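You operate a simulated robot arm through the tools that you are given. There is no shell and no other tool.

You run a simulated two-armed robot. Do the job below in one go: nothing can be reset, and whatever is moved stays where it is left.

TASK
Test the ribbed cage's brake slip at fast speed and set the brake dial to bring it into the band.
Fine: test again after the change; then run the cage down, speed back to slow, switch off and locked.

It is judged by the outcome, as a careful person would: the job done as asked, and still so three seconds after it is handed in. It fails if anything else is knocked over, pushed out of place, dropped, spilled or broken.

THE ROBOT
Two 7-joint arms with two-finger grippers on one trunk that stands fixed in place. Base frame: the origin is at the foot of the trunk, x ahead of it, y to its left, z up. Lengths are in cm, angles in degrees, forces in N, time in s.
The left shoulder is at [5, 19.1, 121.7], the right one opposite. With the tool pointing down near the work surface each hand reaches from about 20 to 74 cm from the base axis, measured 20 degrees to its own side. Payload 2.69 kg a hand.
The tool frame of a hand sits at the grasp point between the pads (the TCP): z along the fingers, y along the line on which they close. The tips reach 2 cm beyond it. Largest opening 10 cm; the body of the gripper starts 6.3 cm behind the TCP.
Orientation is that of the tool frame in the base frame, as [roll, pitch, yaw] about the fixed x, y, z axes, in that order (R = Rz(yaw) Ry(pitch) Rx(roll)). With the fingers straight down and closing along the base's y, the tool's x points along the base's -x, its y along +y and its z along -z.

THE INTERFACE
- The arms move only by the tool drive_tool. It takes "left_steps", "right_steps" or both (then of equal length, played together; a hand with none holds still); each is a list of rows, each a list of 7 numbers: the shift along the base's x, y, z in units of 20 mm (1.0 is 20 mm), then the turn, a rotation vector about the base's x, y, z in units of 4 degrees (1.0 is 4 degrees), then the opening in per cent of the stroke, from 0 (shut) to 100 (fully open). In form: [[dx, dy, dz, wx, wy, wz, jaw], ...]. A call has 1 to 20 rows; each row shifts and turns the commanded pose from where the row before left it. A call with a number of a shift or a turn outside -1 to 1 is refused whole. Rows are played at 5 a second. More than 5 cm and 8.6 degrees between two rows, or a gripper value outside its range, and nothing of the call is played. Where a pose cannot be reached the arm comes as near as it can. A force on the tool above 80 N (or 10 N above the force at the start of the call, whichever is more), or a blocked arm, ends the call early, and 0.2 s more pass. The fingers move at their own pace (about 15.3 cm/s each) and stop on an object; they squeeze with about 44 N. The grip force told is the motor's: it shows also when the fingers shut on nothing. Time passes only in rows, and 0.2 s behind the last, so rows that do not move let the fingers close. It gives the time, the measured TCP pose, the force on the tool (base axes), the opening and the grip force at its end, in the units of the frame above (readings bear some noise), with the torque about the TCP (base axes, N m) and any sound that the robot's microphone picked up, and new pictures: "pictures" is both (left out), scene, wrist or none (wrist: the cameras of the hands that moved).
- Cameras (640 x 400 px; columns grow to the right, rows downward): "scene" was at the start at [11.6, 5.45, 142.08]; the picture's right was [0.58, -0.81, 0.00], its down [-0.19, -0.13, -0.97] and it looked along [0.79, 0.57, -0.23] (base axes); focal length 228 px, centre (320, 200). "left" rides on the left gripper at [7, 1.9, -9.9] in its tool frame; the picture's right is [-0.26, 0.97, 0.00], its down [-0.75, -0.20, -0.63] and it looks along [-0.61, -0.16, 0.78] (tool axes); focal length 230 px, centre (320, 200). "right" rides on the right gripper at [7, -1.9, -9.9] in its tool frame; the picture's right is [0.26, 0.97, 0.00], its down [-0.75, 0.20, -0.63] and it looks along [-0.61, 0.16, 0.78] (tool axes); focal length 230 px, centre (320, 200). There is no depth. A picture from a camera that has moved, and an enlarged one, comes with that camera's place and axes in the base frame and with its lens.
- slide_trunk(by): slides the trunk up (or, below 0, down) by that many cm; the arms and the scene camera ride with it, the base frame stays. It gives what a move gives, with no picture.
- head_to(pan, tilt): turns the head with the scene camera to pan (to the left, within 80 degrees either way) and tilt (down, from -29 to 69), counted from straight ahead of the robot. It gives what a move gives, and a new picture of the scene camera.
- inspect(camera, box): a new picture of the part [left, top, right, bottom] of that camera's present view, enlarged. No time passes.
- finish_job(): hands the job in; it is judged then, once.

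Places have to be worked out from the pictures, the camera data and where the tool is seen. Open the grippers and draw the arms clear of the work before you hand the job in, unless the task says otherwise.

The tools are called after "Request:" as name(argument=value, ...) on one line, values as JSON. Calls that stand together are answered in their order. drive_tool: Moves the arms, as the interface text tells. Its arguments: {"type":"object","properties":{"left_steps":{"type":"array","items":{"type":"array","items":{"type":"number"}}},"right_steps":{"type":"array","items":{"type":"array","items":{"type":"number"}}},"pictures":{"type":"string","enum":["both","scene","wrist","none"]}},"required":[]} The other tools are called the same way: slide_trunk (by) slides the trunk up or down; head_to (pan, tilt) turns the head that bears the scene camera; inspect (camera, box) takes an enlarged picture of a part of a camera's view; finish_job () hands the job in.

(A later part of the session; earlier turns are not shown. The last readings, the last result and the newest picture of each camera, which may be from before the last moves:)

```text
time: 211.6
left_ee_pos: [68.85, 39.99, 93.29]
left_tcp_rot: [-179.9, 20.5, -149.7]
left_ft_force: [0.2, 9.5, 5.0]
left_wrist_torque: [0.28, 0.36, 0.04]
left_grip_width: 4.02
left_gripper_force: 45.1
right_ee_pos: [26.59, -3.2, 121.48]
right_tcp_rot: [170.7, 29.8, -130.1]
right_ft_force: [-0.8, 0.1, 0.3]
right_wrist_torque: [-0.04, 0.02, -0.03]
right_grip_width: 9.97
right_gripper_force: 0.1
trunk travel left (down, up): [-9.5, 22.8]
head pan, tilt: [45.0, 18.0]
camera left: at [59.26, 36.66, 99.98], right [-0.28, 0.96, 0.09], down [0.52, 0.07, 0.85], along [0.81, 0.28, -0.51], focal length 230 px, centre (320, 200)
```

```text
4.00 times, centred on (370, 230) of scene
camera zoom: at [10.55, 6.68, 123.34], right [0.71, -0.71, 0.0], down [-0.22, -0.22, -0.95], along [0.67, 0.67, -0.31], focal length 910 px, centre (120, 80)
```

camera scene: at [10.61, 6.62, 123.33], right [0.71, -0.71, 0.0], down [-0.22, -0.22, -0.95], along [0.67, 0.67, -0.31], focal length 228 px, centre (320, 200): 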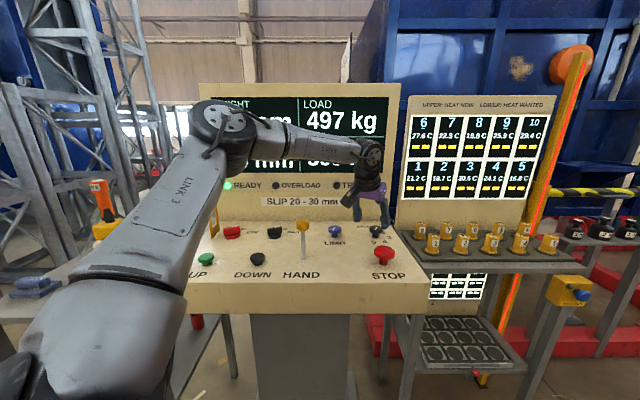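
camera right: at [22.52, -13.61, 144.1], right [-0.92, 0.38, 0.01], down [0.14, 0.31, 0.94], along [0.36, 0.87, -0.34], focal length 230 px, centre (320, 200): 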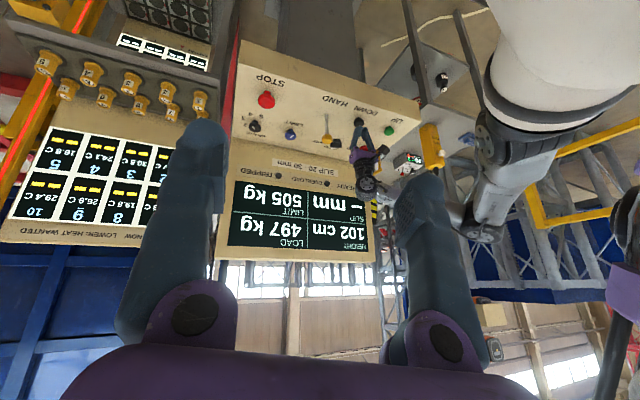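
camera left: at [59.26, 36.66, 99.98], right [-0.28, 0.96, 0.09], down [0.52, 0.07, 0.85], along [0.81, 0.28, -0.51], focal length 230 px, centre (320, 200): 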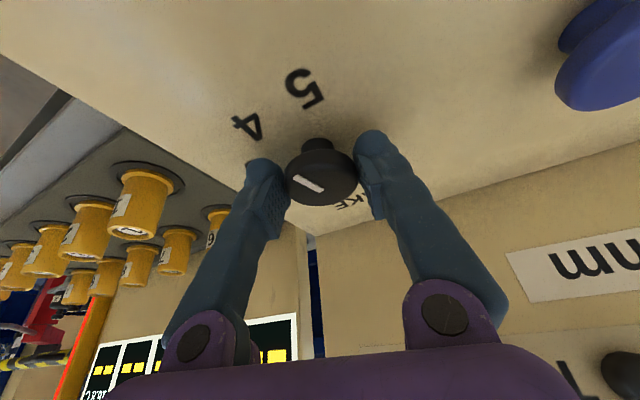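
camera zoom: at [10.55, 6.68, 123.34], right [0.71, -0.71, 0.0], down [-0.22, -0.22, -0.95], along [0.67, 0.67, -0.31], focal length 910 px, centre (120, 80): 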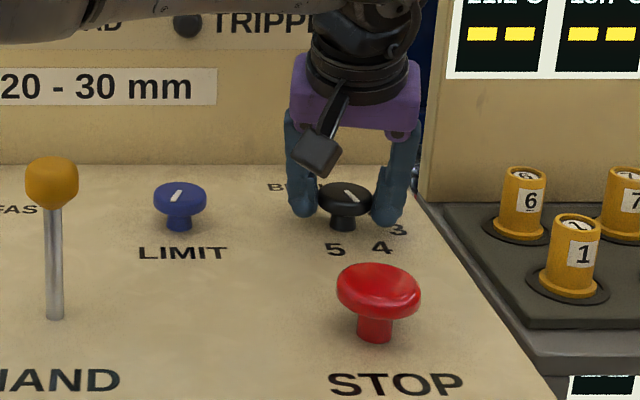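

Turned to about −77°. Open, swing back around, and re-grip for the second bite.

Request:
drive_tool(left_steps=[[0, 0.03, 0, 0, 0, 0, 0], [0, 0, 0, 0, 0, 0, 48], [0, 0, 0, 0, 0, 0, 65], [-0.004, 0.02, 0, 0, 0, -0.92, 65], [-0.004, 0.02, 0, 0, 0, -0.92, 65], [-0.004, 0.02, 0, 0, 0, -0.92, 65], [-0.004, 0.02, 0, 0, 0, -0.92, 65], [-0.004, 0.02, 0, 0, 0, -0.92, 65], [-0.004, 0.02, 0, 0, 0, -0.92, 65], [-0.004, 0.02, 0, 0, 0, -0.92, 65], [-0.004, 0.02, 0, 0, 0, -0.92, 65], [-0.004, 0.02, 0, 0, 0, -0.92, 65], [0, 0, 0, 0, 0, 0, 65]], pictures="wrist")

Request:
inspect(camera="scene", box=[320, 180, 420, 280])

```text
time: 214.4
left_ee_pos: [68.59, 40.25, 93.15]
left_tcp_rot: [180.0, 20.5, 176.9]
left_ft_force: [0.6, 0.3, -0.8]
left_wrist_torque: [0.0, -0.02, 0.01]
left_grip_width: 6.51
left_gripper_force: 0.1
right_ee_pos: [26.78, -3.32, 121.34]
right_tcp_rot: [170.6, 29.9, -130.1]
right_ft_force: [-0.1, 0.4, -0.1]
right_wrist_torque: [0.01, 0.02, 0.0]
right_grip_width: 9.99
right_gripper_force: 0.1
trunk travel left (down, up): [-9.5, 22.8]
head pan, tilt: [45.0, 18.0]
camera left: at [58.9, 42.75, 99.99], right [0.29, 0.95, 0.09], down [0.47, -0.23, 0.85], along [0.83, -0.21, -0.52], focal length 230 px, centre (320, 200)
```

left: 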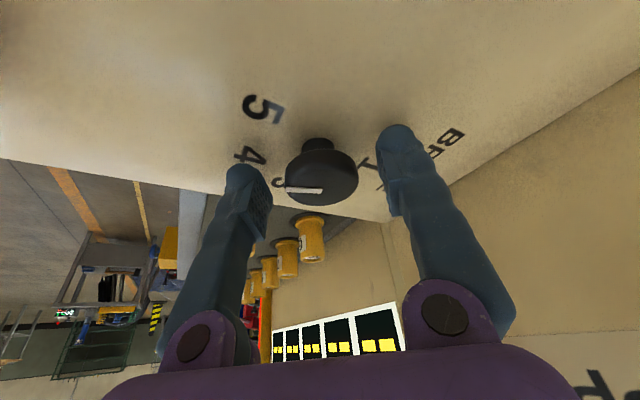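

```text
4.00 times, centred on (370, 230) of scene
camera zoom: at [10.6, 6.62, 123.33], right [0.71, -0.71, 0.0], down [-0.22, -0.22, -0.95], along [0.67, 0.67, -0.31], focal length 910 px, centre (120, 80)
```

zoom: 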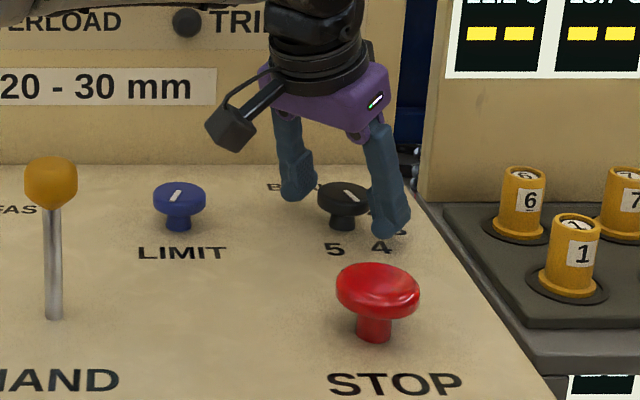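

The pointer holds at about −71°. Second bite: grip and turn 33° counter-clockwise.

Request:
drive_tool(left_steps=[[0.03, 0.05, 0, 0, 0, 0, 65], [0, 0, 0, 0, 0, 0, 48], [0, 0, 0, 0, 0, 0, 35], [0, 0, 0, 0, 0, 0, 0], [0, 0, 0, 0, 0, 0, 0], [0.004, -0.023, 0, 0, 0, 0.92, 0], [0.004, -0.023, 0, 0, 0, 0.92, 0], [0.004, -0.023, 0, 0, 0, 0.92, 0], [0.004, -0.023, 0, 0, 0, 0.92, 0], [0.004, -0.023, 0, 0, 0, 0.92, 0], [0.004, -0.023, 0, 0, 0, 0.92, 0], [0.004, -0.023, 0, 0, 0, 0.92, 0], [0.004, -0.023, 0, 0, 0, 0.92, 0], [0.004, -0.023, 0, 0, 0, 0.92, 0], [0, 0, 0, 0, 0, 0, 0]], pictures="none")

Request:
inspect(camera="scene", box=[320, 180, 420, 280])

```text
time: 217.6
left_ee_pos: [68.9, 40.16, 93.17]
left_tcp_rot: [-180.0, 20.5, -150.0]
left_ft_force: [0.6, 4.8, 0.7]
left_wrist_torque: [0.0, 0.04, 0.01]
left_grip_width: 4.02
left_gripper_force: 45.3
right_ee_pos: [26.77, -3.25, 121.22]
right_tcp_rot: [170.6, 29.7, -130.1]
right_ft_force: [0.5, 0.1, -0.7]
right_wrist_torque: [-0.01, -0.01, -0.01]
right_grip_width: 10.01
right_gripper_force: 0.1
trunk travel left (down, up): [-9.5, 22.8]
head pan, tilt: [45.0, 18.0]
```

```text
4.00 times, centred on (370, 230) of scene
camera zoom: at [10.61, 6.66, 123.33], right [0.71, -0.71, 0.0], down [-0.22, -0.22, -0.95], along [0.67, 0.67, -0.31], focal length 910 px, centre (120, 80)
```

zoom: 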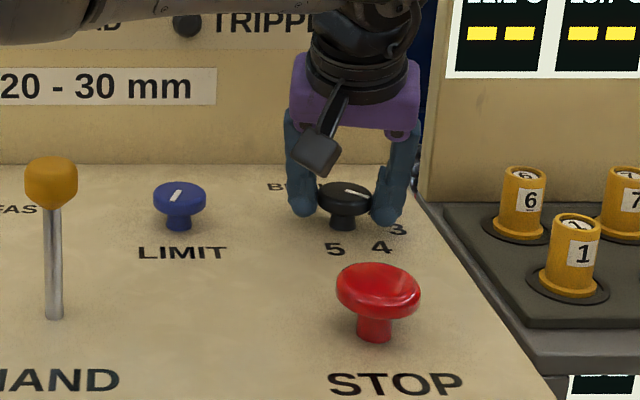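

Pointer at about −42°. Open and swing back for the third bite.

Request:
drive_tool(left_steps=[[0, 0.02, 0, 0, 0, 0, 0], [0, 0, 0, 0, 0, 0, 48], [0, 0, 0, 0, 0, 0, 65], [-0.004, 0.02, 0, 0, 0, -0.94, 65], [-0.004, 0.02, 0, 0, 0, -0.94, 65], [-0.004, 0.02, 0, 0, 0, -0.94, 65], [-0.004, 0.02, 0, 0, 0, -0.94, 65], [-0.004, 0.02, 0, 0, 0, -0.94, 65], [-0.004, 0.02, 0, 0, 0, -0.94, 65], [-0.004, 0.02, 0, 0, 0, -0.94, 65], [-0.004, 0.02, 0, 0, 0, -0.94, 65], [-0.004, 0.02, 0, 0, 0, -0.94, 65], [0, 0, 0, 0, 0, 0, 65]], pictures="wrist")

Request:
inspect(camera="scene", box=[320, 180, 420, 280])

```text
time: 220.4
left_ee_pos: [68.8, 40.38, 93.11]
left_tcp_rot: [-179.9, 20.5, 176.3]
left_ft_force: [-0.4, 0.3, 0.0]
left_wrist_torque: [0.01, 0.02, -0.01]
left_grip_width: 6.52
left_gripper_force: 0.0
right_ee_pos: [26.66, -3.21, 121.44]
right_tcp_rot: [170.6, 29.9, -130.0]
right_ft_force: [-0.2, 0.1, -0.6]
right_wrist_torque: [0.02, 0.0, -0.02]
right_grip_width: 9.97
right_gripper_force: 0.1
trunk travel left (down, up): [-9.5, 22.8]
head pan, tilt: [45.0, 18.0]
camera left: at [59.01, 42.94, 100.03], right [0.31, 0.95, 0.09], down [0.47, -0.23, 0.85], along [0.83, -0.22, -0.52], focal length 230 px, centre (320, 200)
```

left: 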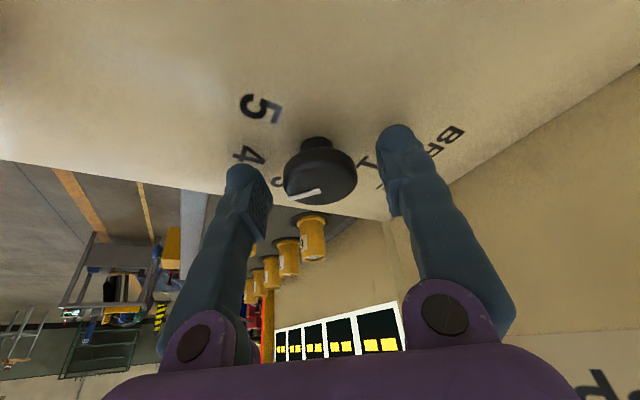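

```text
4.00 times, centred on (370, 230) of scene
camera zoom: at [10.6, 6.62, 123.33], right [0.71, -0.71, 0.0], down [-0.22, -0.22, -0.95], along [0.67, 0.67, -0.31], focal length 910 px, centre (120, 80)
```

zoom: 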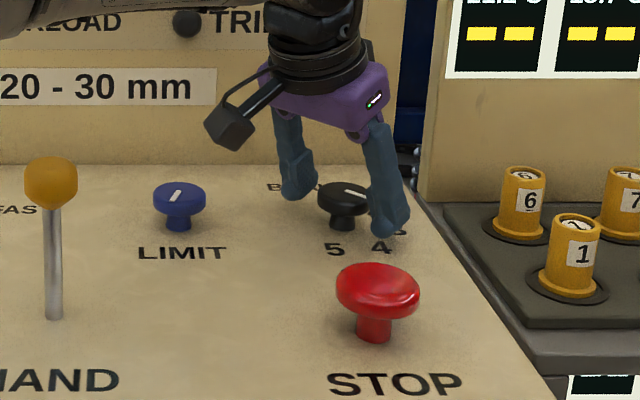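

Pointer holds at about −42°. Third bite: 35° counter-clockwise, which should land on 3.

Request:
drive_tool(left_steps=[[0, 0.03, 0, 0, 0, 0, 65], [0, 0, 0, 0, 0, 0, 48], [0, 0, 0, 0, 0, 0, 35], [0, 0, 0, 0, 0, 0, 0], [0, 0, 0, 0, 0, 0, 0], [0.004, -0.023, 0, 0, 0, 0.9, 0], [0.004, -0.023, 0, 0, 0, 0.9, 0], [0.004, -0.023, 0, 0, 0, 0.9, 0], [0.004, -0.023, 0, 0, 0, 0.9, 0], [0.004, -0.023, 0, 0, 0, 0.9, 0], [0.004, -0.023, 0, 0, 0, 0.9, 0], [0.004, -0.023, 0, 0, 0, 0.9, 0], [0.004, -0.023, 0, 0, 0, 0.9, 0], [0.004, -0.023, 0, 0, 0, 0.9, 0], [0.004, -0.023, 0, 0, 0, 0.9, 0], [0, 0, 0, 0, 0, 0, 0]], pictures="wrist")

Request:
inspect(camera="scene", box=[320, 180, 420, 280])

```text
time: 223.8
left_ee_pos: [68.95, 40.05, 93.09]
left_tcp_rot: [-180.0, 20.5, -147.7]
left_ft_force: [-4.3, 4.9, -1.1]
left_wrist_torque: [-0.2, 0.0, 0.03]
left_grip_width: 4.1
left_gripper_force: 44.7
right_ee_pos: [26.62, -3.19, 121.36]
right_tcp_rot: [170.5, 29.9, -130.1]
right_ft_force: [0.6, 0.3, 0.3]
right_wrist_torque: [0.0, 0.01, 0.0]
right_grip_width: 10.01
right_gripper_force: 0.0
trunk travel left (down, up): [-9.5, 22.8]
head pan, tilt: [45.0, 18.0]
camera left: at [59.49, 36.32, 99.99], right [-0.31, 0.95, 0.09], down [0.52, 0.09, 0.85], along [0.8, 0.31, -0.51], focal length 230 px, centre (320, 200)
```

left: 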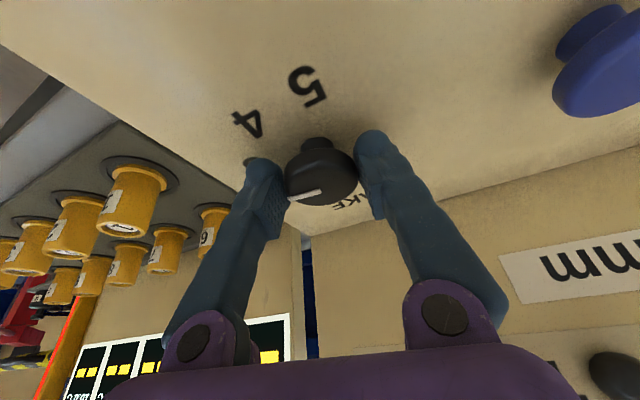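

```text
4.00 times, centred on (370, 230) of scene
camera zoom: at [10.57, 6.67, 123.33], right [0.71, -0.71, 0.0], down [-0.22, -0.22, -0.95], along [0.67, 0.67, -0.31], focal length 910 px, centre (120, 80)
```

zoom: 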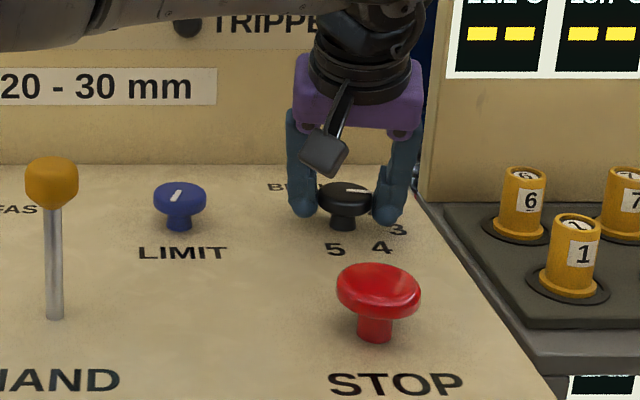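

Pointer at about −11°, nearly on 3. A small 5° more, then open, lift off and check.

Request:
drive_tool(left_steps=[[0.004, -0.03, 0, 0, 0, 0.6, 0], [0.004, -0.03, 0, 0, 0, 0.6, 0], [0, 0.02, 0, 0, 0, 0, 0], [0, 0, 0, 0, 0, 0, 45], [0, 0, 0, 0, 0, 0, 60], [0, 0, 0, 0, 0, 0, 65], [0, 0, 0.7, 0, 0, 0, 65], [0, 0, 1, 0, 0, 0, 65], [0, 0, 1, 0, 0, 0, 65], [-0.3, 0, 1, 0, 0, -0.7, 65], [-0.3, 0, 1, 0, 0, -0.7, 65], [-0.3, 0, 0.5, 0, 0, -0.7, 65]], pictures="both")

Request:
inspect(camera="scene", box=[320, 180, 420, 280])

Request:
inspect(camera="left", box=[200, 0, 460, 200])

```text
time: 226.4
left_ee_pos: [66.66, 39.88, 103.68]
left_tcp_rot: [180.0, 20.4, -151.5]
left_ft_force: [0.1, -0.2, 0.0]
left_wrist_torque: [0.02, 0.01, -0.01]
left_grip_width: 6.51
left_gripper_force: 0.1
left hand out of reach, approached as far as the arm can: row 2
right_ee_pos: [26.76, -3.27, 121.31]
right_tcp_rot: [170.7, 29.8, -130.2]
right_ft_force: [-0.7, -0.1, 0.3]
right_wrist_torque: [0.0, 0.0, 0.0]
right_grip_width: 10.03
right_gripper_force: 0.0
trunk travel left (down, up): [-9.5, 22.8]
head pan, tilt: [45.0, 18.0]
camera scene: at [10.58, 6.62, 123.33], right [0.71, -0.71, 0.0], down [-0.22, -0.22, -0.95], along [0.67, 0.67, -0.31], focal length 228 px, centre (320, 200)
camera left: at [57.08, 36.83, 110.49], right [-0.25, 0.96, 0.09], down [0.52, 0.06, 0.85], along [0.82, 0.26, -0.52], focal length 230 px, centre (320, 200)
```

scene: 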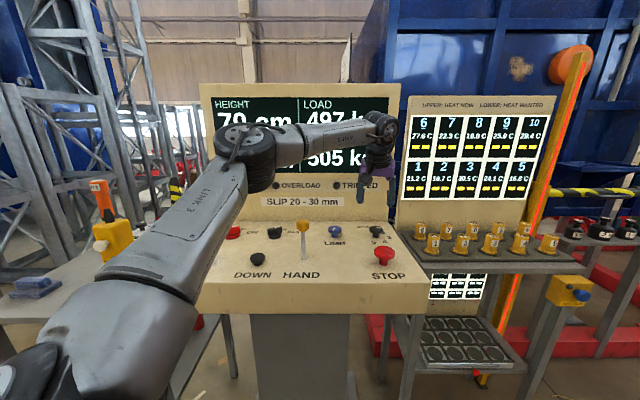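
left: 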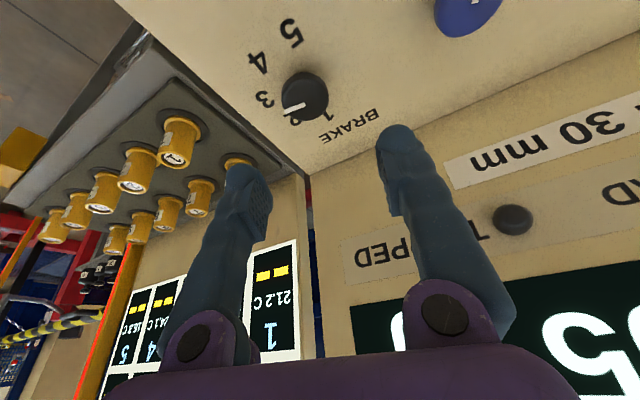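

```text
4.00 times, centred on (370, 230) of scene
camera zoom: at [10.58, 6.62, 123.33], right [0.71, -0.71, 0.0], down [-0.22, -0.22, -0.95], along [0.67, 0.67, -0.31], focal length 910 px, centre (120, 80)
```

zoom: 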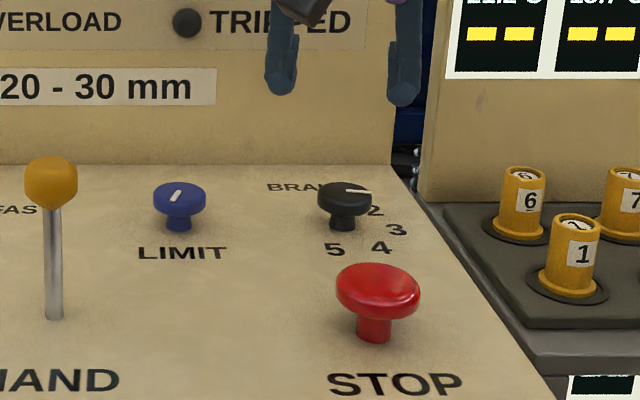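

```text
2.00 times, centred on (330, 100) of left
camera zoom: at [57.08, 36.83, 110.49], right [-0.25, 0.96, 0.09], down [0.52, 0.06, 0.85], along [0.82, 0.26, -0.52], focal length 460 px, centre (300, 400)
```

zoom: 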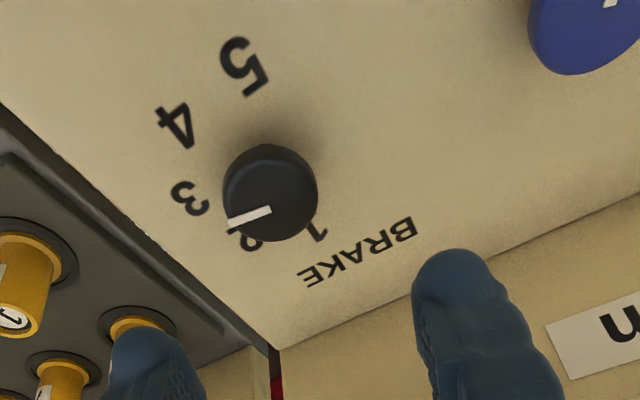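

The pointer is on 3. Trunk back up and over to DOWN for the re-test.

Request:
slide_trunk(by=18)

Request:
drive_tool(left_steps=[[-0.952, 0.379, -0.432, -0.405, 0.747, 0, 40], [-0.952, 0.379, -0.432, -0.405, 0.747, 0, 20], [-0.952, 0.379, -0.432, -0.405, 0.747, 0, 0], [-0.952, 0.379, -0.432, -0.405, 0.747, 0, 0], [-0.952, 0.379, -0.432, -0.405, 0.747, 0, 0], [-0.952, 0.379, -0.432, -0.405, 0.747, 0, 0], [-0.952, 0.379, -0.432, 0, 0, 0.375, 0], [-0.952, 0.379, -0.432, 0, 0, 0.375, 0], [-0.952, 0.379, -0.432, 0, 0, 0.375, 0], [-0.952, 0.379, -0.432, 0, 0, 0.375, 0], [-0.952, 0.379, -0.432, 0, 0, 0.375, 0], [-0.952, 0.379, -0.432, 0, 0, 0.375, 0], [-0.952, 0.379, -0.432, 0, 0, 0.375, 0], [-0.952, 0.379, -0.432, 0, 0, 0.375, 0], [-0.952, 0.379, -0.432, 0, 0, 0.375, 0], [-0.952, 0.379, -0.432, 0, 0, 0.375, 0], [-0.952, 0.379, -0.432, 0, 0, 0.375, 0], [0, 0, 0, 0, 0, 0, 0]], pictures="none")

Request:
head_to(pan=45, tilt=25)

Request:
inspect(camera="scene", box=[310, 220, 410, 300])

Request:
inspect(camera="left", box=[0, 0, 640, 400])

```text
time: 228.4
left_ee_pos: [66.75, 39.93, 121.6]
left_tcp_rot: [180.0, 20.4, -151.4]
left_ft_force: [0.2, 0.8, -0.1]
left_wrist_torque: [-0.04, -0.01, -0.01]
left_grip_width: 6.48
left_gripper_force: 0.1
right_ee_pos: [26.83, -3.15, 139.28]
right_tcp_rot: [170.6, 29.8, -130.1]
right_ft_force: [0.4, -0.2, -0.1]
right_wrist_torque: [0.01, 0.0, 0.01]
right_grip_width: 9.99
right_gripper_force: 0.1
trunk travel left (down, up): [-27.5, 4.8]
head pan, tilt: [45.0, 18.0]
```

```text
time: 232.2
left_ee_pos: [34.3, 52.85, 106.93]
left_tcp_rot: [179.9, 0.0, -134.9]
left_ft_force: [0.0, 0.6, 0.1]
left_wrist_torque: [0.01, 0.0, 0.02]
left_grip_width: 0.0
left_gripper_force: 29.4
right_ee_pos: [26.74, -3.1, 139.24]
right_tcp_rot: [170.6, 29.8, -130.0]
right_ft_force: [0.0, 0.2, 0.0]
right_wrist_torque: [-0.02, 0.02, -0.02]
right_grip_width: 9.99
right_gripper_force: 0.0
trunk travel left (down, up): [-27.5, 4.8]
head pan, tilt: [45.0, 18.0]
```

```text
time: 232.8
left_ee_pos: [34.38, 52.72, 106.93]
left_tcp_rot: [179.8, 0.2, -134.9]
left_ft_force: [0.3, 0.2, -0.2]
left_wrist_torque: [0.02, 0.01, -0.04]
left_grip_width: 0.0
left_gripper_force: 29.4
right_ee_pos: [26.65, -3.27, 139.34]
right_tcp_rot: [170.6, 29.9, -130.2]
right_ft_force: [-0.1, 0.4, 0.3]
right_wrist_torque: [0.0, -0.04, 0.01]
right_grip_width: 9.99
right_gripper_force: 0.0
trunk travel left (down, up): [-27.5, 4.8]
head pan, tilt: [45.0, 25.0]
camera scene: at [10.51, 6.53, 140.2], right [0.71, -0.71, 0.0], down [-0.3, -0.3, -0.91], along [0.64, 0.64, -0.42], focal length 228 px, centre (320, 200)
```

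scene: 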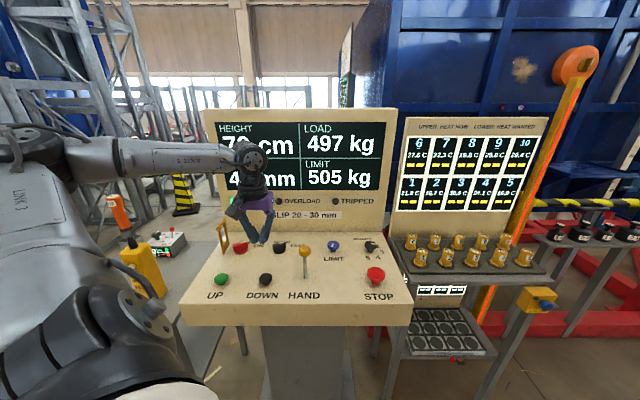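

```text
5.00 times, centred on (360, 260) of scene
camera zoom: at [10.51, 6.53, 140.2], right [0.71, -0.71, 0.0], down [-0.3, -0.3, -0.91], along [0.64, 0.64, -0.42], focal length 1138 px, centre (120, -100)
```

zoom: 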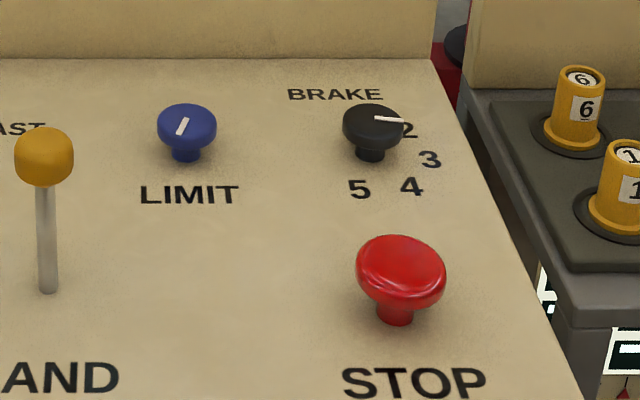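

```text
1.00 times, centred on (320, 200) of left (not enlarged: the box is as wide or as high as the picture)
camera zoom: at [28.18, 49.21, 116.84], right [-0.5, 0.86, 0.0], down [0.67, 0.39, 0.63], along [0.54, 0.32, -0.78], focal length 230 px, centre (320, 200)
```

zoom: 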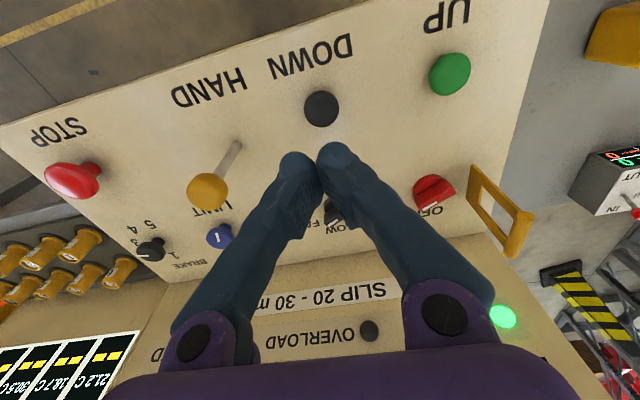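

Dial on 3, READY lit, 70 cm. I'll do a slightly shorter full-speed run so the cage stops clear of the bottom end.

Request:
drive_tool(left_steps=[[0, 0, -0.935, 0, 0, 0, 0], [0, 0, -0.935, 0, 0, 0, 0], [0, 0, -0.935, 0, 0, 0, 0], [0, 0, -0.935, 0, 0, 0, 0], [0, 0, -0.935, 0, 0, 0, 0], [0, 0, -0.935, 0, 0, 0, 0], [0, 0, -0.72, 0, 0, 0, 0], [0, 0, -0.65, 0, 0, 0, 0], [0, 0, 0, 0, 0, 0, 0], [0, 0, 0, 0, 0, 0, 0], [0, 0, 0, 0, 0, 0, 0], [0, 0, 0.75, 0, 0, 0, 0], [0, 0, 0.67, 0, 0, 0, 0], [0, 0, 0, 0, 0, 0, 0], [0, 0, 0, 0, 0, 0, 0], [0, 0, 0, 0, 0, 0, 0]], pictures="scene")

Request:
inspect(camera="scene", box=[200, 100, 400, 290])

```text
time: 236.2
left_ee_pos: [34.43, 52.76, 95.79]
left_tcp_rot: [179.9, 0.0, -134.8]
left_ft_force: [0.2, 0.8, -0.3]
left_wrist_torque: [-0.02, 0.04, 0.03]
left_grip_width: 0.0
left_gripper_force: 29.1
right_ee_pos: [26.7, -3.2, 139.33]
right_tcp_rot: [170.6, 29.9, -130.2]
right_ft_force: [0.9, -0.4, 0.1]
right_wrist_torque: [0.02, -0.02, -0.02]
right_grip_width: 9.98
right_gripper_force: 0.0
trunk travel left (down, up): [-27.5, 4.8]
head pan, tilt: [45.0, 25.0]
heard: click
camera scene: at [10.52, 6.54, 140.2], right [0.71, -0.71, 0.0], down [-0.3, -0.3, -0.91], along [0.64, 0.64, -0.42], focal length 228 px, centre (320, 200)
```

scene: 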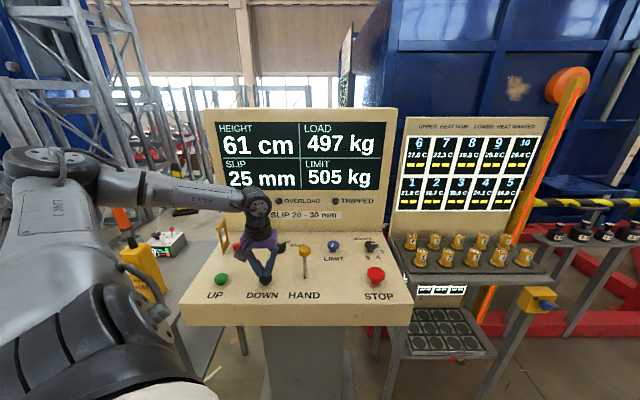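

```text
2.11 times, centred on (300, 195) of scene
camera zoom: at [10.52, 6.54, 140.2], right [0.71, -0.71, 0.0], down [-0.3, -0.3, -0.91], along [0.64, 0.64, -0.42], focal length 479 px, centre (362, 210)
```

zoom: 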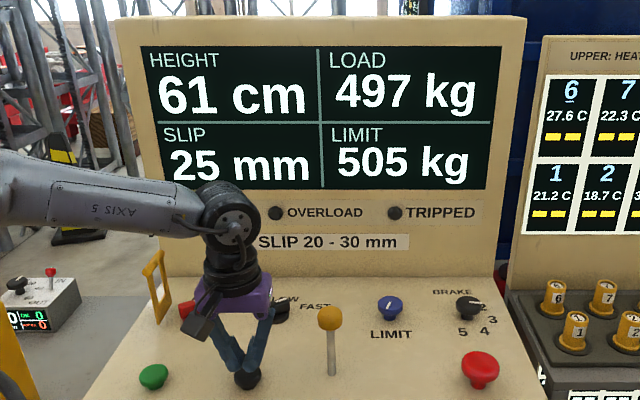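

SLIP is 25 mm at setting 3, mid-band (25 / 35 / 44 mm for 3 / 4 / 5). Now run the cage down: hold DOWN continuously until it rests at its lower end, then release.

Request:
drive_tool(left_steps=[[0, 0, -0.72, 0, 0, 0, 0], [0, 0, -0.68, 0, 0, 0, 0], [0, 0, 0, 0, 0, 0, 0], [0, 0, 0, 0, 0, 0, 0], [0, 0, 0, 0, 0, 0, 0], [0, 0, 0, 0, 0, 0, 0], [0, 0, 0, 0, 0, 0, 0], [0, 0, 0, 0, 0, 0, 0], [0, 0, 0, 0, 0, 0, 0], [0, 0, 0, 0, 0, 0, 0], [0, 0, 0, 0, 0, 0, 0], [0, 0, 0, 0, 0, 0, 0]], pictures="scene")

Request:
inspect(camera="scene", box=[200, 100, 400, 290])

```text
time: 238.8
left_ee_pos: [34.47, 52.79, 92.99]
left_tcp_rot: [179.8, 0.1, -134.9]
left_ft_force: [0.5, 0.1, 2.7]
left_wrist_torque: [0.03, -0.01, -0.01]
left_grip_width: 0.6
left_gripper_force: 29.9
right_ee_pos: [26.68, -3.25, 139.47]
right_tcp_rot: [170.7, 29.9, -130.1]
right_ft_force: [-0.2, 0.4, -0.6]
right_wrist_torque: [-0.03, 0.01, 0.02]
right_grip_width: 9.97
right_gripper_force: 0.0
trunk travel left (down, up): [-27.5, 4.8]
head pan, tilt: [45.0, 25.0]
heard: click
camera scene: at [10.51, 6.52, 140.2], right [0.71, -0.71, 0.0], down [-0.3, -0.3, -0.91], along [0.64, 0.64, -0.42], focal length 228 px, centre (320, 200)
```

scene: 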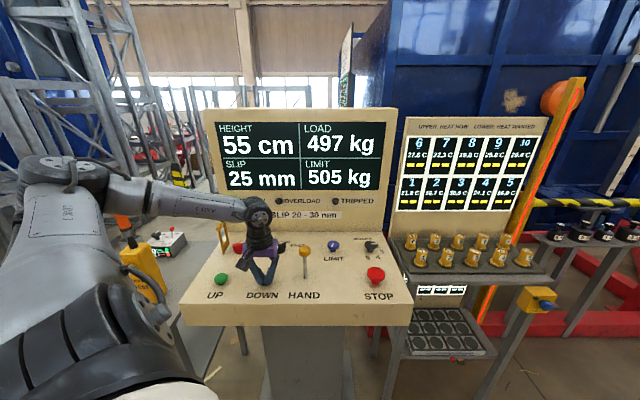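

```text
2.11 times, centred on (300, 195) of scene
camera zoom: at [10.51, 6.52, 140.2], right [0.71, -0.71, 0.0], down [-0.3, -0.3, -0.91], along [0.64, 0.64, -0.42], focal length 479 px, centre (362, 210)
```

zoom: 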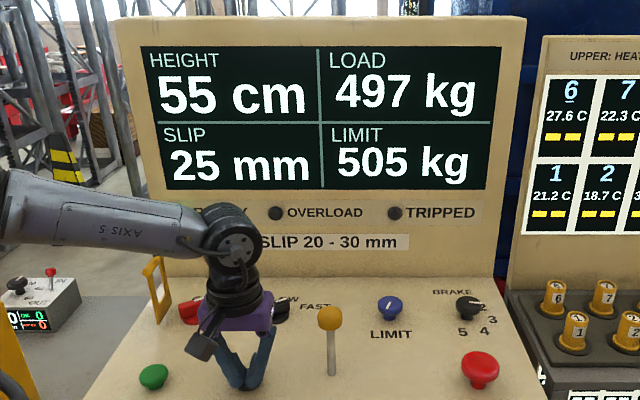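

The cage is down at 55 cm and SLIP still reads 25 mm. Release, and move to the speed knob with the right finger outside the FAST-pointing flag.

Request:
drive_tool(left_steps=[[0, 0, 0.92, 0, 0, 0, 0], [0, 0, 0.92, 0, 0, 0, 0], [0, 0, 0.92, 0, 0, 0, 0], [0, 0, 0.92, 0, 0, 0, 0], [0, 0, 0.92, 0, 0, 0, 0], [0, 0, 0.92, 0, 0, 0, 0], [0, 0, 0.92, 0, 0, 0, 0], [0.84, 0.685, 0, 0, 0, 0, 20], [0.84, 0.685, 0, 0, 0, 0, 40], [0.84, 0.685, 0, 0, 0, 0, 60], [0.84, 0.685, 0, 0, 0, 0, 60], [0.84, 0.685, 0, 0, 0, 0, 60], [0.84, 0.685, 0, 0, 0, 0, 60], [0.84, 0.685, 0, 0, 0, 0, 60], [0.84, 0.685, 0, 0, 0, 0, 60], [0, 0, -0.99, 0, 0, 0, 60], [0, 0, -0.99, 0, 0, 0, 60], [0, 0, -0.99, 0, 0, 0, 60], [0, 0, -0.99, 0, 0, 0, 60], [0, 0, -0.99, 0, 0, 0, 60]], pictures="both")

Request:
inspect(camera="scene", box=[220, 180, 320, 260])

```text
time: 243.0
left_ee_pos: [47.86, 63.94, 96.09]
left_tcp_rot: [179.9, 0.0, -134.9]
left_ft_force: [0.3, -0.6, 0.3]
left_wrist_torque: [-0.05, 0.02, 0.01]
left_grip_width: 5.98
left_gripper_force: 0.1
right_ee_pos: [26.75, -3.25, 139.33]
right_tcp_rot: [170.6, 29.8, -130.1]
right_ft_force: [-0.2, -1.1, -0.5]
right_wrist_torque: [0.01, -0.02, -0.02]
right_grip_width: 10.0
right_gripper_force: 0.1
trunk travel left (down, up): [-27.5, 4.8]
head pan, tilt: [45.0, 25.0]
camera scene: at [10.54, 6.57, 140.19], right [0.71, -0.71, 0.0], down [-0.3, -0.3, -0.91], along [0.64, 0.64, -0.42], focal length 228 px, centre (320, 200)
camera left: at [41.72, 60.21, 105.9], right [-0.5, 0.86, 0.0], down [0.67, 0.39, 0.63], along [0.54, 0.32, -0.78], focal length 230 px, centre (320, 200)
```

scene: 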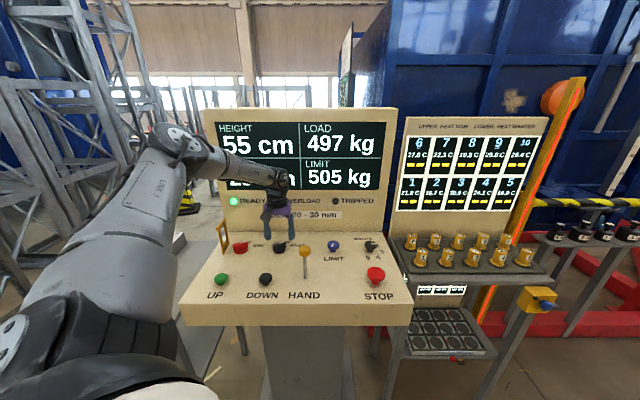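
left: 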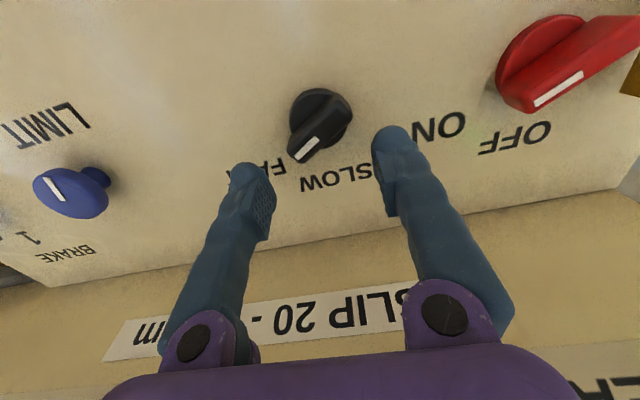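

```text
5.00 times, centred on (270, 220) of scene
camera zoom: at [10.54, 6.57, 140.19], right [0.71, -0.71, 0.0], down [-0.3, -0.3, -0.91], along [0.64, 0.64, -0.42], focal length 1138 px, centre (570, 100)
```

zoom: 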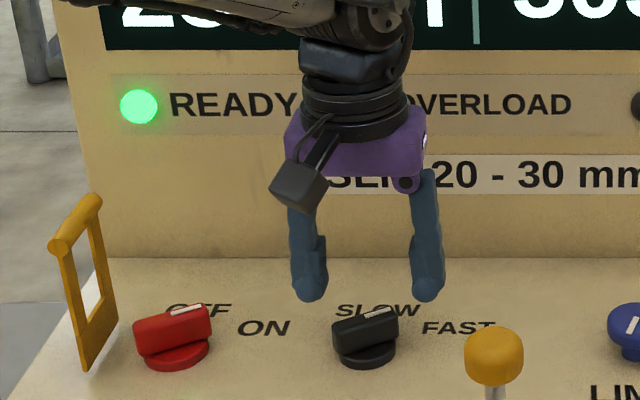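

Same pose as the previous successful push. I'll shift slightly toward me, lower, and push the flag left to SLOW.

Request:
drive_tool(left_steps=[[-0.2, -0.2, -0.5, 0, 0, 0, 60], [0, 0, -0.7, 0, 0, 0, 60], [-0.106, 0.106, 0, 0, 0, 0, 60], [-0.106, 0.106, 0, 0, 0, 0, 60], [-0.106, 0.106, 0, 0, 0, 0, 60], [-0.106, 0.106, 0, 0, 0, 0, 60], [-0.106, 0.106, 0, 0, 0, 0, 60], [-0.106, 0.106, 0, 0, 0, 0, 60], [-0.106, 0.106, 0, 0, 0, 0, 60], [-0.106, 0.106, 0, 0, 0, 0, 60], [-0.106, 0.106, 0, 0, 0, 0, 60], [0.14, -0.14, 0, 0, 0, 0, 60], [0.14, -0.14, 0, 0, 0, 0, 60], [0, 0, 1, 0, 0, 0, 60], [0, 0, 1, 0, 0, 0, 60], [0, 0, 1, 0, 0, 0, 40], [0, 0, 1, 0, 0, 0, 20], [0, 0, 1, 0, 0, 0, 0], [0, 0, 1, 0, 0, 0, 0]], pictures="both")

Request:
inspect(camera="scene", box=[220, 180, 320, 260])

```text
time: 247.0
left_ee_pos: [46.04, 64.86, 105.57]
left_tcp_rot: [179.9, -0.1, -134.9]
left_ft_force: [0.1, 0.0, -0.5]
left_wrist_torque: [0.0, 0.01, -0.01]
left_grip_width: 0.0
left_gripper_force: 29.3
right_ee_pos: [26.74, -3.35, 139.35]
right_tcp_rot: [170.7, 29.9, -130.1]
right_ft_force: [0.8, 0.7, 0.2]
right_wrist_torque: [-0.04, 0.01, 0.02]
right_grip_width: 10.0
right_gripper_force: 0.1
trunk travel left (down, up): [-27.5, 4.8]
head pan, tilt: [45.0, 25.0]
camera scene: at [10.5, 6.51, 140.2], right [0.71, -0.71, 0.0], down [-0.3, -0.3, -0.91], along [0.64, 0.64, -0.42], focal length 228 px, centre (320, 200)
camera left: at [39.92, 61.22, 115.54], right [-0.5, 0.86, 0.0], down [0.67, 0.39, 0.63], along [0.54, 0.32, -0.78], focal length 230 px, centre (320, 200)
```

scene: 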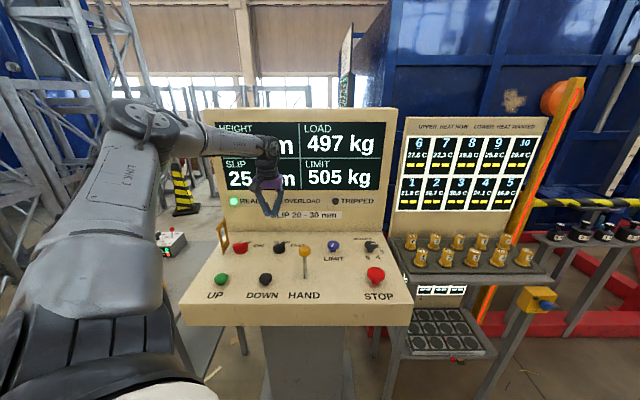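
left: 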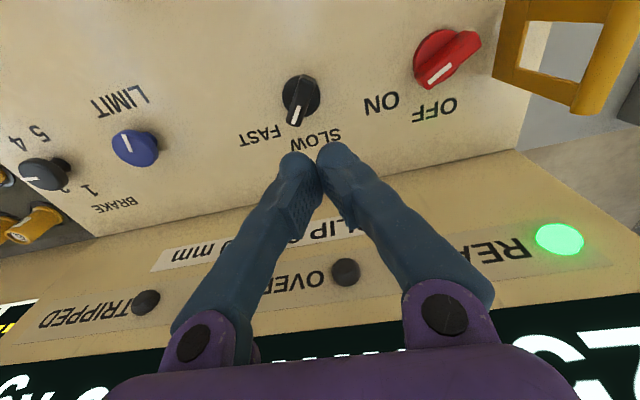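

```text
5.00 times, centred on (270, 220) of scene
camera zoom: at [10.5, 6.51, 140.2], right [0.71, -0.71, 0.0], down [-0.3, -0.3, -0.91], along [0.64, 0.64, -0.42], focal length 1138 px, centre (570, 100)
```

zoom: 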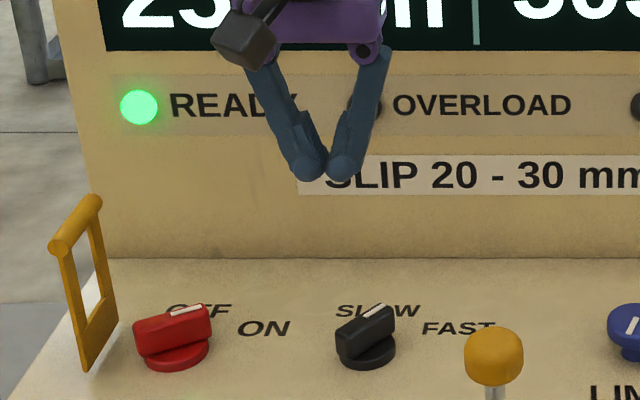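

The speed flag only came part way (about 57°), so it is between FAST and SLOW. I'll open again, set the right finger back outside the flag and push a little further.

Request:
drive_tool(left_steps=[[0.34, -0.24, 0, 0, 0, 0, 30], [0.34, -0.24, 0, 0, 0, 0, 60], [0, 0, -1, 0, 0, 0, 60], [0, 0, -1, 0, 0, 0, 60], [0, 0, -1, 0, 0, 0, 60], [0, 0, -1, 0, 0, 0, 60], [0, 0, -1, 0, 0, 0, 60], [0, 0, 0, 0, 0, 0, 60]], pictures="wrist")

Request:
inspect(camera="scene", box=[220, 180, 320, 260])

```text
time: 248.8
left_ee_pos: [47.61, 63.79, 95.69]
left_tcp_rot: [179.9, 0.1, -134.9]
left_ft_force: [-0.4, -0.7, -0.6]
left_wrist_torque: [-0.01, -0.01, 0.0]
left_grip_width: 6.0
left_gripper_force: 0.1
right_ee_pos: [26.68, -3.25, 139.34]
right_tcp_rot: [170.6, 29.9, -130.0]
right_ft_force: [0.2, -0.7, -0.5]
right_wrist_torque: [-0.02, -0.01, -0.03]
right_grip_width: 10.03
right_gripper_force: 0.0
trunk travel left (down, up): [-27.5, 4.8]
head pan, tilt: [45.0, 25.0]
camera left: at [41.37, 60.19, 105.5], right [-0.5, 0.86, 0.0], down [0.67, 0.39, 0.63], along [0.54, 0.32, -0.78], focal length 230 px, centre (320, 200)
```

left: 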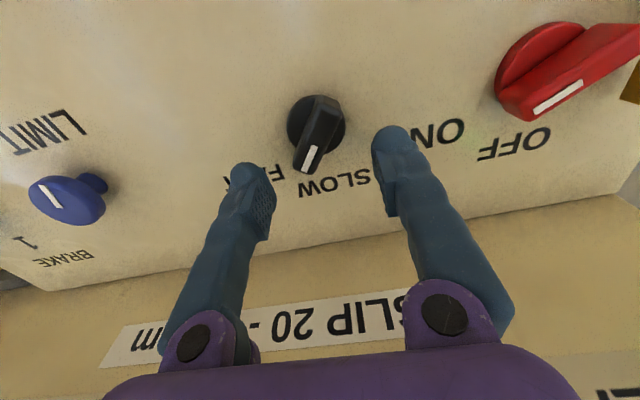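

```text
5.00 times, centred on (270, 220) of scene
camera zoom: at [10.5, 6.52, 140.2], right [0.71, -0.71, 0.0], down [-0.3, -0.3, -0.91], along [0.64, 0.64, -0.42], focal length 1138 px, centre (570, 100)
```

zoom: 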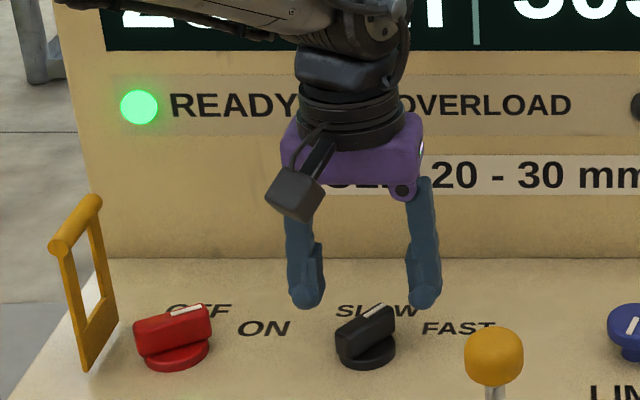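

Positioned outside the flag. Lower and push left about 3 cm, then look before backing off.

Request:
drive_tool(left_steps=[[0, 0, -0.55, 0, 0, 0, 60], [0, 0, -0.55, 0, 0, 0, 60], [-0.106, 0.106, 0, 0, 0, 0, 60], [-0.106, 0.106, 0, 0, 0, 0, 60], [-0.106, 0.106, 0, 0, 0, 0, 60], [-0.106, 0.106, 0, 0, 0, 0, 60], [-0.106, 0.106, 0, 0, 0, 0, 60], [-0.106, 0.106, 0, 0, 0, 0, 60], [-0.106, 0.106, 0, 0, 0, 0, 60], [-0.106, 0.106, 0, 0, 0, 0, 60], [-0.106, 0.106, 0, 0, 0, 0, 60], [-0.106, 0.106, 0, 0, 0, 0, 60]], pictures="wrist")

Request:
inspect(camera="scene", box=[220, 180, 320, 260])

```text
time: 251.4
left_ee_pos: [45.68, 65.66, 93.39]
left_tcp_rot: [-180.0, 0.0, -135.0]
left_ft_force: [9.6, -11.0, -4.6]
left_wrist_torque: [-0.01, -0.04, -0.03]
left_grip_width: 7.01
left_gripper_force: 7.1
right_ee_pos: [26.84, -3.3, 139.42]
right_tcp_rot: [170.5, 29.8, -130.2]
right_ft_force: [1.4, 0.7, -0.1]
right_wrist_torque: [0.0, -0.02, -0.04]
right_grip_width: 9.98
right_gripper_force: 0.0
trunk travel left (down, up): [-27.5, 4.8]
head pan, tilt: [45.0, 25.0]
camera left: at [39.4, 62.15, 103.33], right [-0.5, 0.87, 0.0], down [0.67, 0.39, 0.63], along [0.55, 0.32, -0.78], focal length 230 px, centre (320, 200)
```

left: 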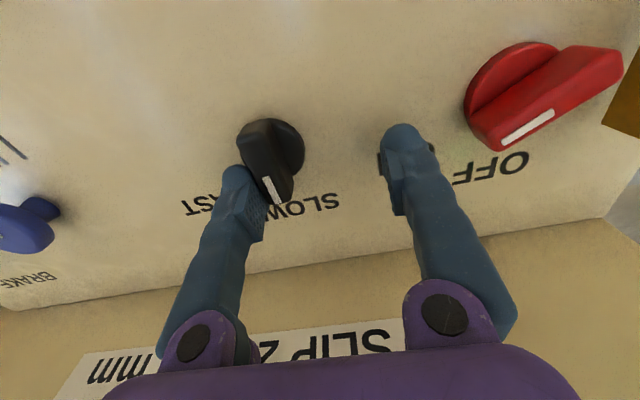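

```text
5.00 times, centred on (270, 220) of scene
camera zoom: at [10.67, 6.46, 140.18], right [0.71, -0.71, 0.0], down [-0.3, -0.3, -0.91], along [0.64, 0.64, -0.42], focal length 1138 px, centre (570, 100)
```

zoom: 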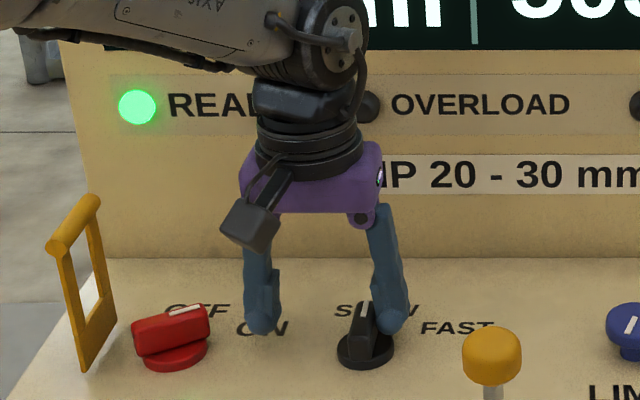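

The flag is now at SLOW against its stop. Back off gently, rise and confirm.

Request:
drive_tool(left_steps=[[0.07, -0.07, 0, 0, 0, 0, 60], [0.14, -0.14, 0, 0, 0, 0, 60], [0.14, -0.14, 0, 0, 0, 0, 60], [0, 0, 0.6, 0, 0, 0, 60], [0, 0, 1, 0, 0, 0, 60], [0, 0, 1, 0, 0, 0, 40], [0, 0, 1, 0, 0, 0, 20], [0, 0, 1, 0, 0, 0, 0], [0, 0, 1, 0, 0, 0, 0], [0, 0, 0.5, 0, 0, 0, 0]], pictures="both")

Request:
inspect(camera="scene", box=[220, 180, 320, 260])

```text
time: 253.6
left_ee_pos: [46.12, 65.22, 105.87]
left_tcp_rot: [180.0, 0.0, -134.9]
left_ft_force: [-0.7, 0.6, 0.4]
left_wrist_torque: [0.03, 0.0, 0.01]
left_grip_width: 0.01
left_gripper_force: 29.8
right_ee_pos: [26.84, -3.24, 139.3]
right_tcp_rot: [170.5, 29.9, -130.1]
right_ft_force: [-0.1, 0.2, -0.2]
right_wrist_torque: [-0.01, 0.0, -0.01]
right_grip_width: 9.98
right_gripper_force: 0.1
trunk travel left (down, up): [-27.5, 4.8]
head pan, tilt: [45.0, 25.0]
camera scene: at [10.52, 6.54, 140.19], right [0.71, -0.71, 0.0], down [-0.3, -0.3, -0.91], along [0.64, 0.64, -0.42], focal length 228 px, centre (320, 200)
camera left: at [39.95, 61.57, 115.62], right [-0.5, 0.86, 0.0], down [0.67, 0.39, 0.63], along [0.54, 0.32, -0.78], focal length 230 px, centre (320, 200)
```

scene: 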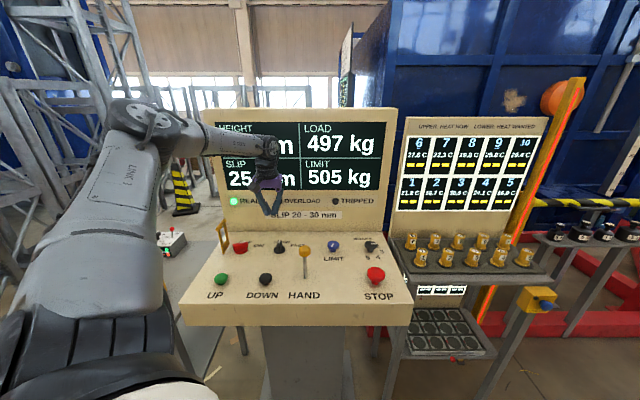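
left: 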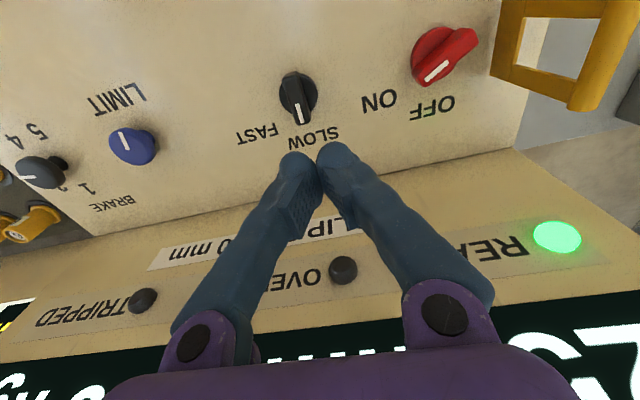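

```text
5.00 times, centred on (270, 220) of scene
camera zoom: at [10.52, 6.54, 140.19], right [0.71, -0.71, 0.0], down [-0.3, -0.3, -0.91], along [0.64, 0.64, -0.42], focal length 1138 px, centre (570, 100)
```

zoom: 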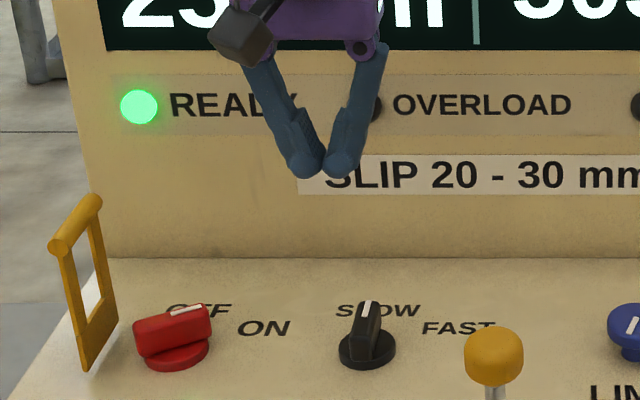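

The speed is at SLOW. Next the key to OFF: I'll come down right of the red flag's far end with closed fingers, leaning 8° away from the hasp.

Request:
drive_tool(left_steps=[[-0.793, 0.83, 0, 0.471, 0.471, 0, 0], [-0.793, 0.83, 0, 0.471, 0.471, 0, 0], [-0.793, 0.83, 0, 0.471, 0.471, 0, 0], [0, 0, -0.88, 0, 0, 0, 0], [0, 0, -0.88, 0, 0, 0, 0], [0, 0, -0.88, 0, 0, 0, 0], [0, 0, -0.88, 0, 0, 0, 0], [0, 0, -0.88, 0, 0, 0, 0], [0, 0, 0, 0, 0, 0, 0]], pictures="both")

Request:
inspect(camera="scene", box=[200, 180, 300, 260])

```text
time: 255.6
left_ee_pos: [41.4, 70.17, 96.81]
left_tcp_rot: [172.0, 0.1, -134.9]
left_ft_force: [-0.1, 0.2, -0.1]
left_wrist_torque: [0.0, 0.01, -0.03]
left_grip_width: 0.0
left_gripper_force: 29.1
right_ee_pos: [26.71, -3.19, 139.38]
right_tcp_rot: [170.6, 29.9, -130.1]
right_ft_force: [-0.6, -0.1, -1.2]
right_wrist_torque: [0.02, 0.0, 0.05]
right_grip_width: 10.0
right_gripper_force: 0.0
trunk travel left (down, up): [-27.5, 4.8]
head pan, tilt: [45.0, 25.0]
camera scene: at [10.51, 6.52, 140.2], right [0.71, -0.71, 0.0], down [-0.3, -0.3, -0.91], along [0.64, 0.64, -0.42], focal length 228 px, centre (320, 200)
camera left: at [36.1, 65.58, 106.83], right [-0.5, 0.86, 0.14], down [0.73, 0.33, 0.6], along [0.47, 0.39, -0.79], focal length 230 px, centre (320, 200)
```

scene: 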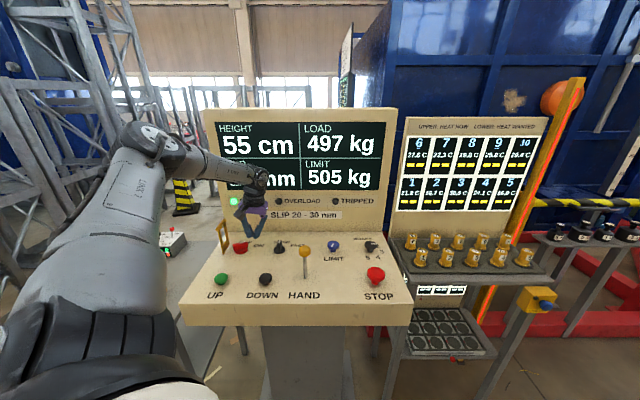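
left: 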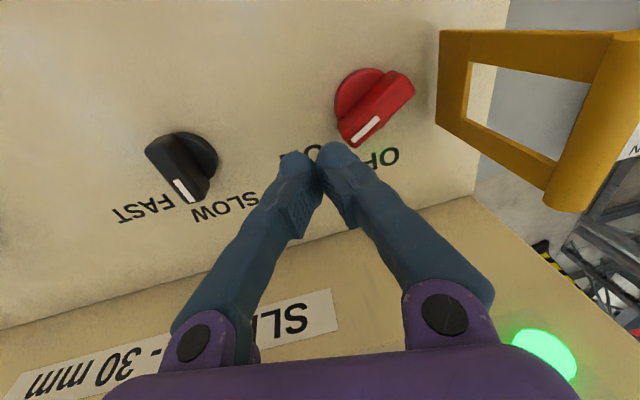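

```text
5.00 times, centred on (250, 220) of scene
camera zoom: at [10.51, 6.52, 140.2], right [0.71, -0.71, 0.0], down [-0.3, -0.3, -0.91], along [0.64, 0.64, -0.42], focal length 1138 px, centre (670, 100)
```

zoom: 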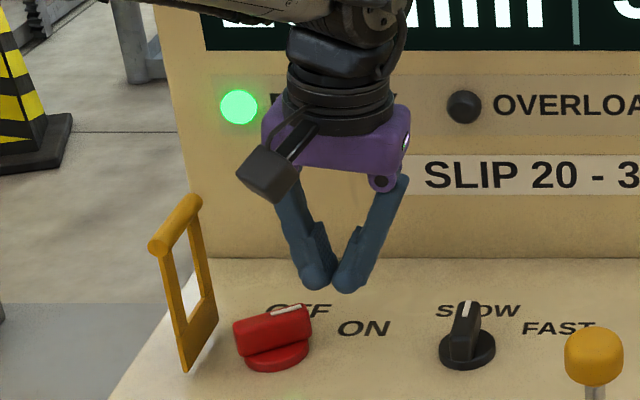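

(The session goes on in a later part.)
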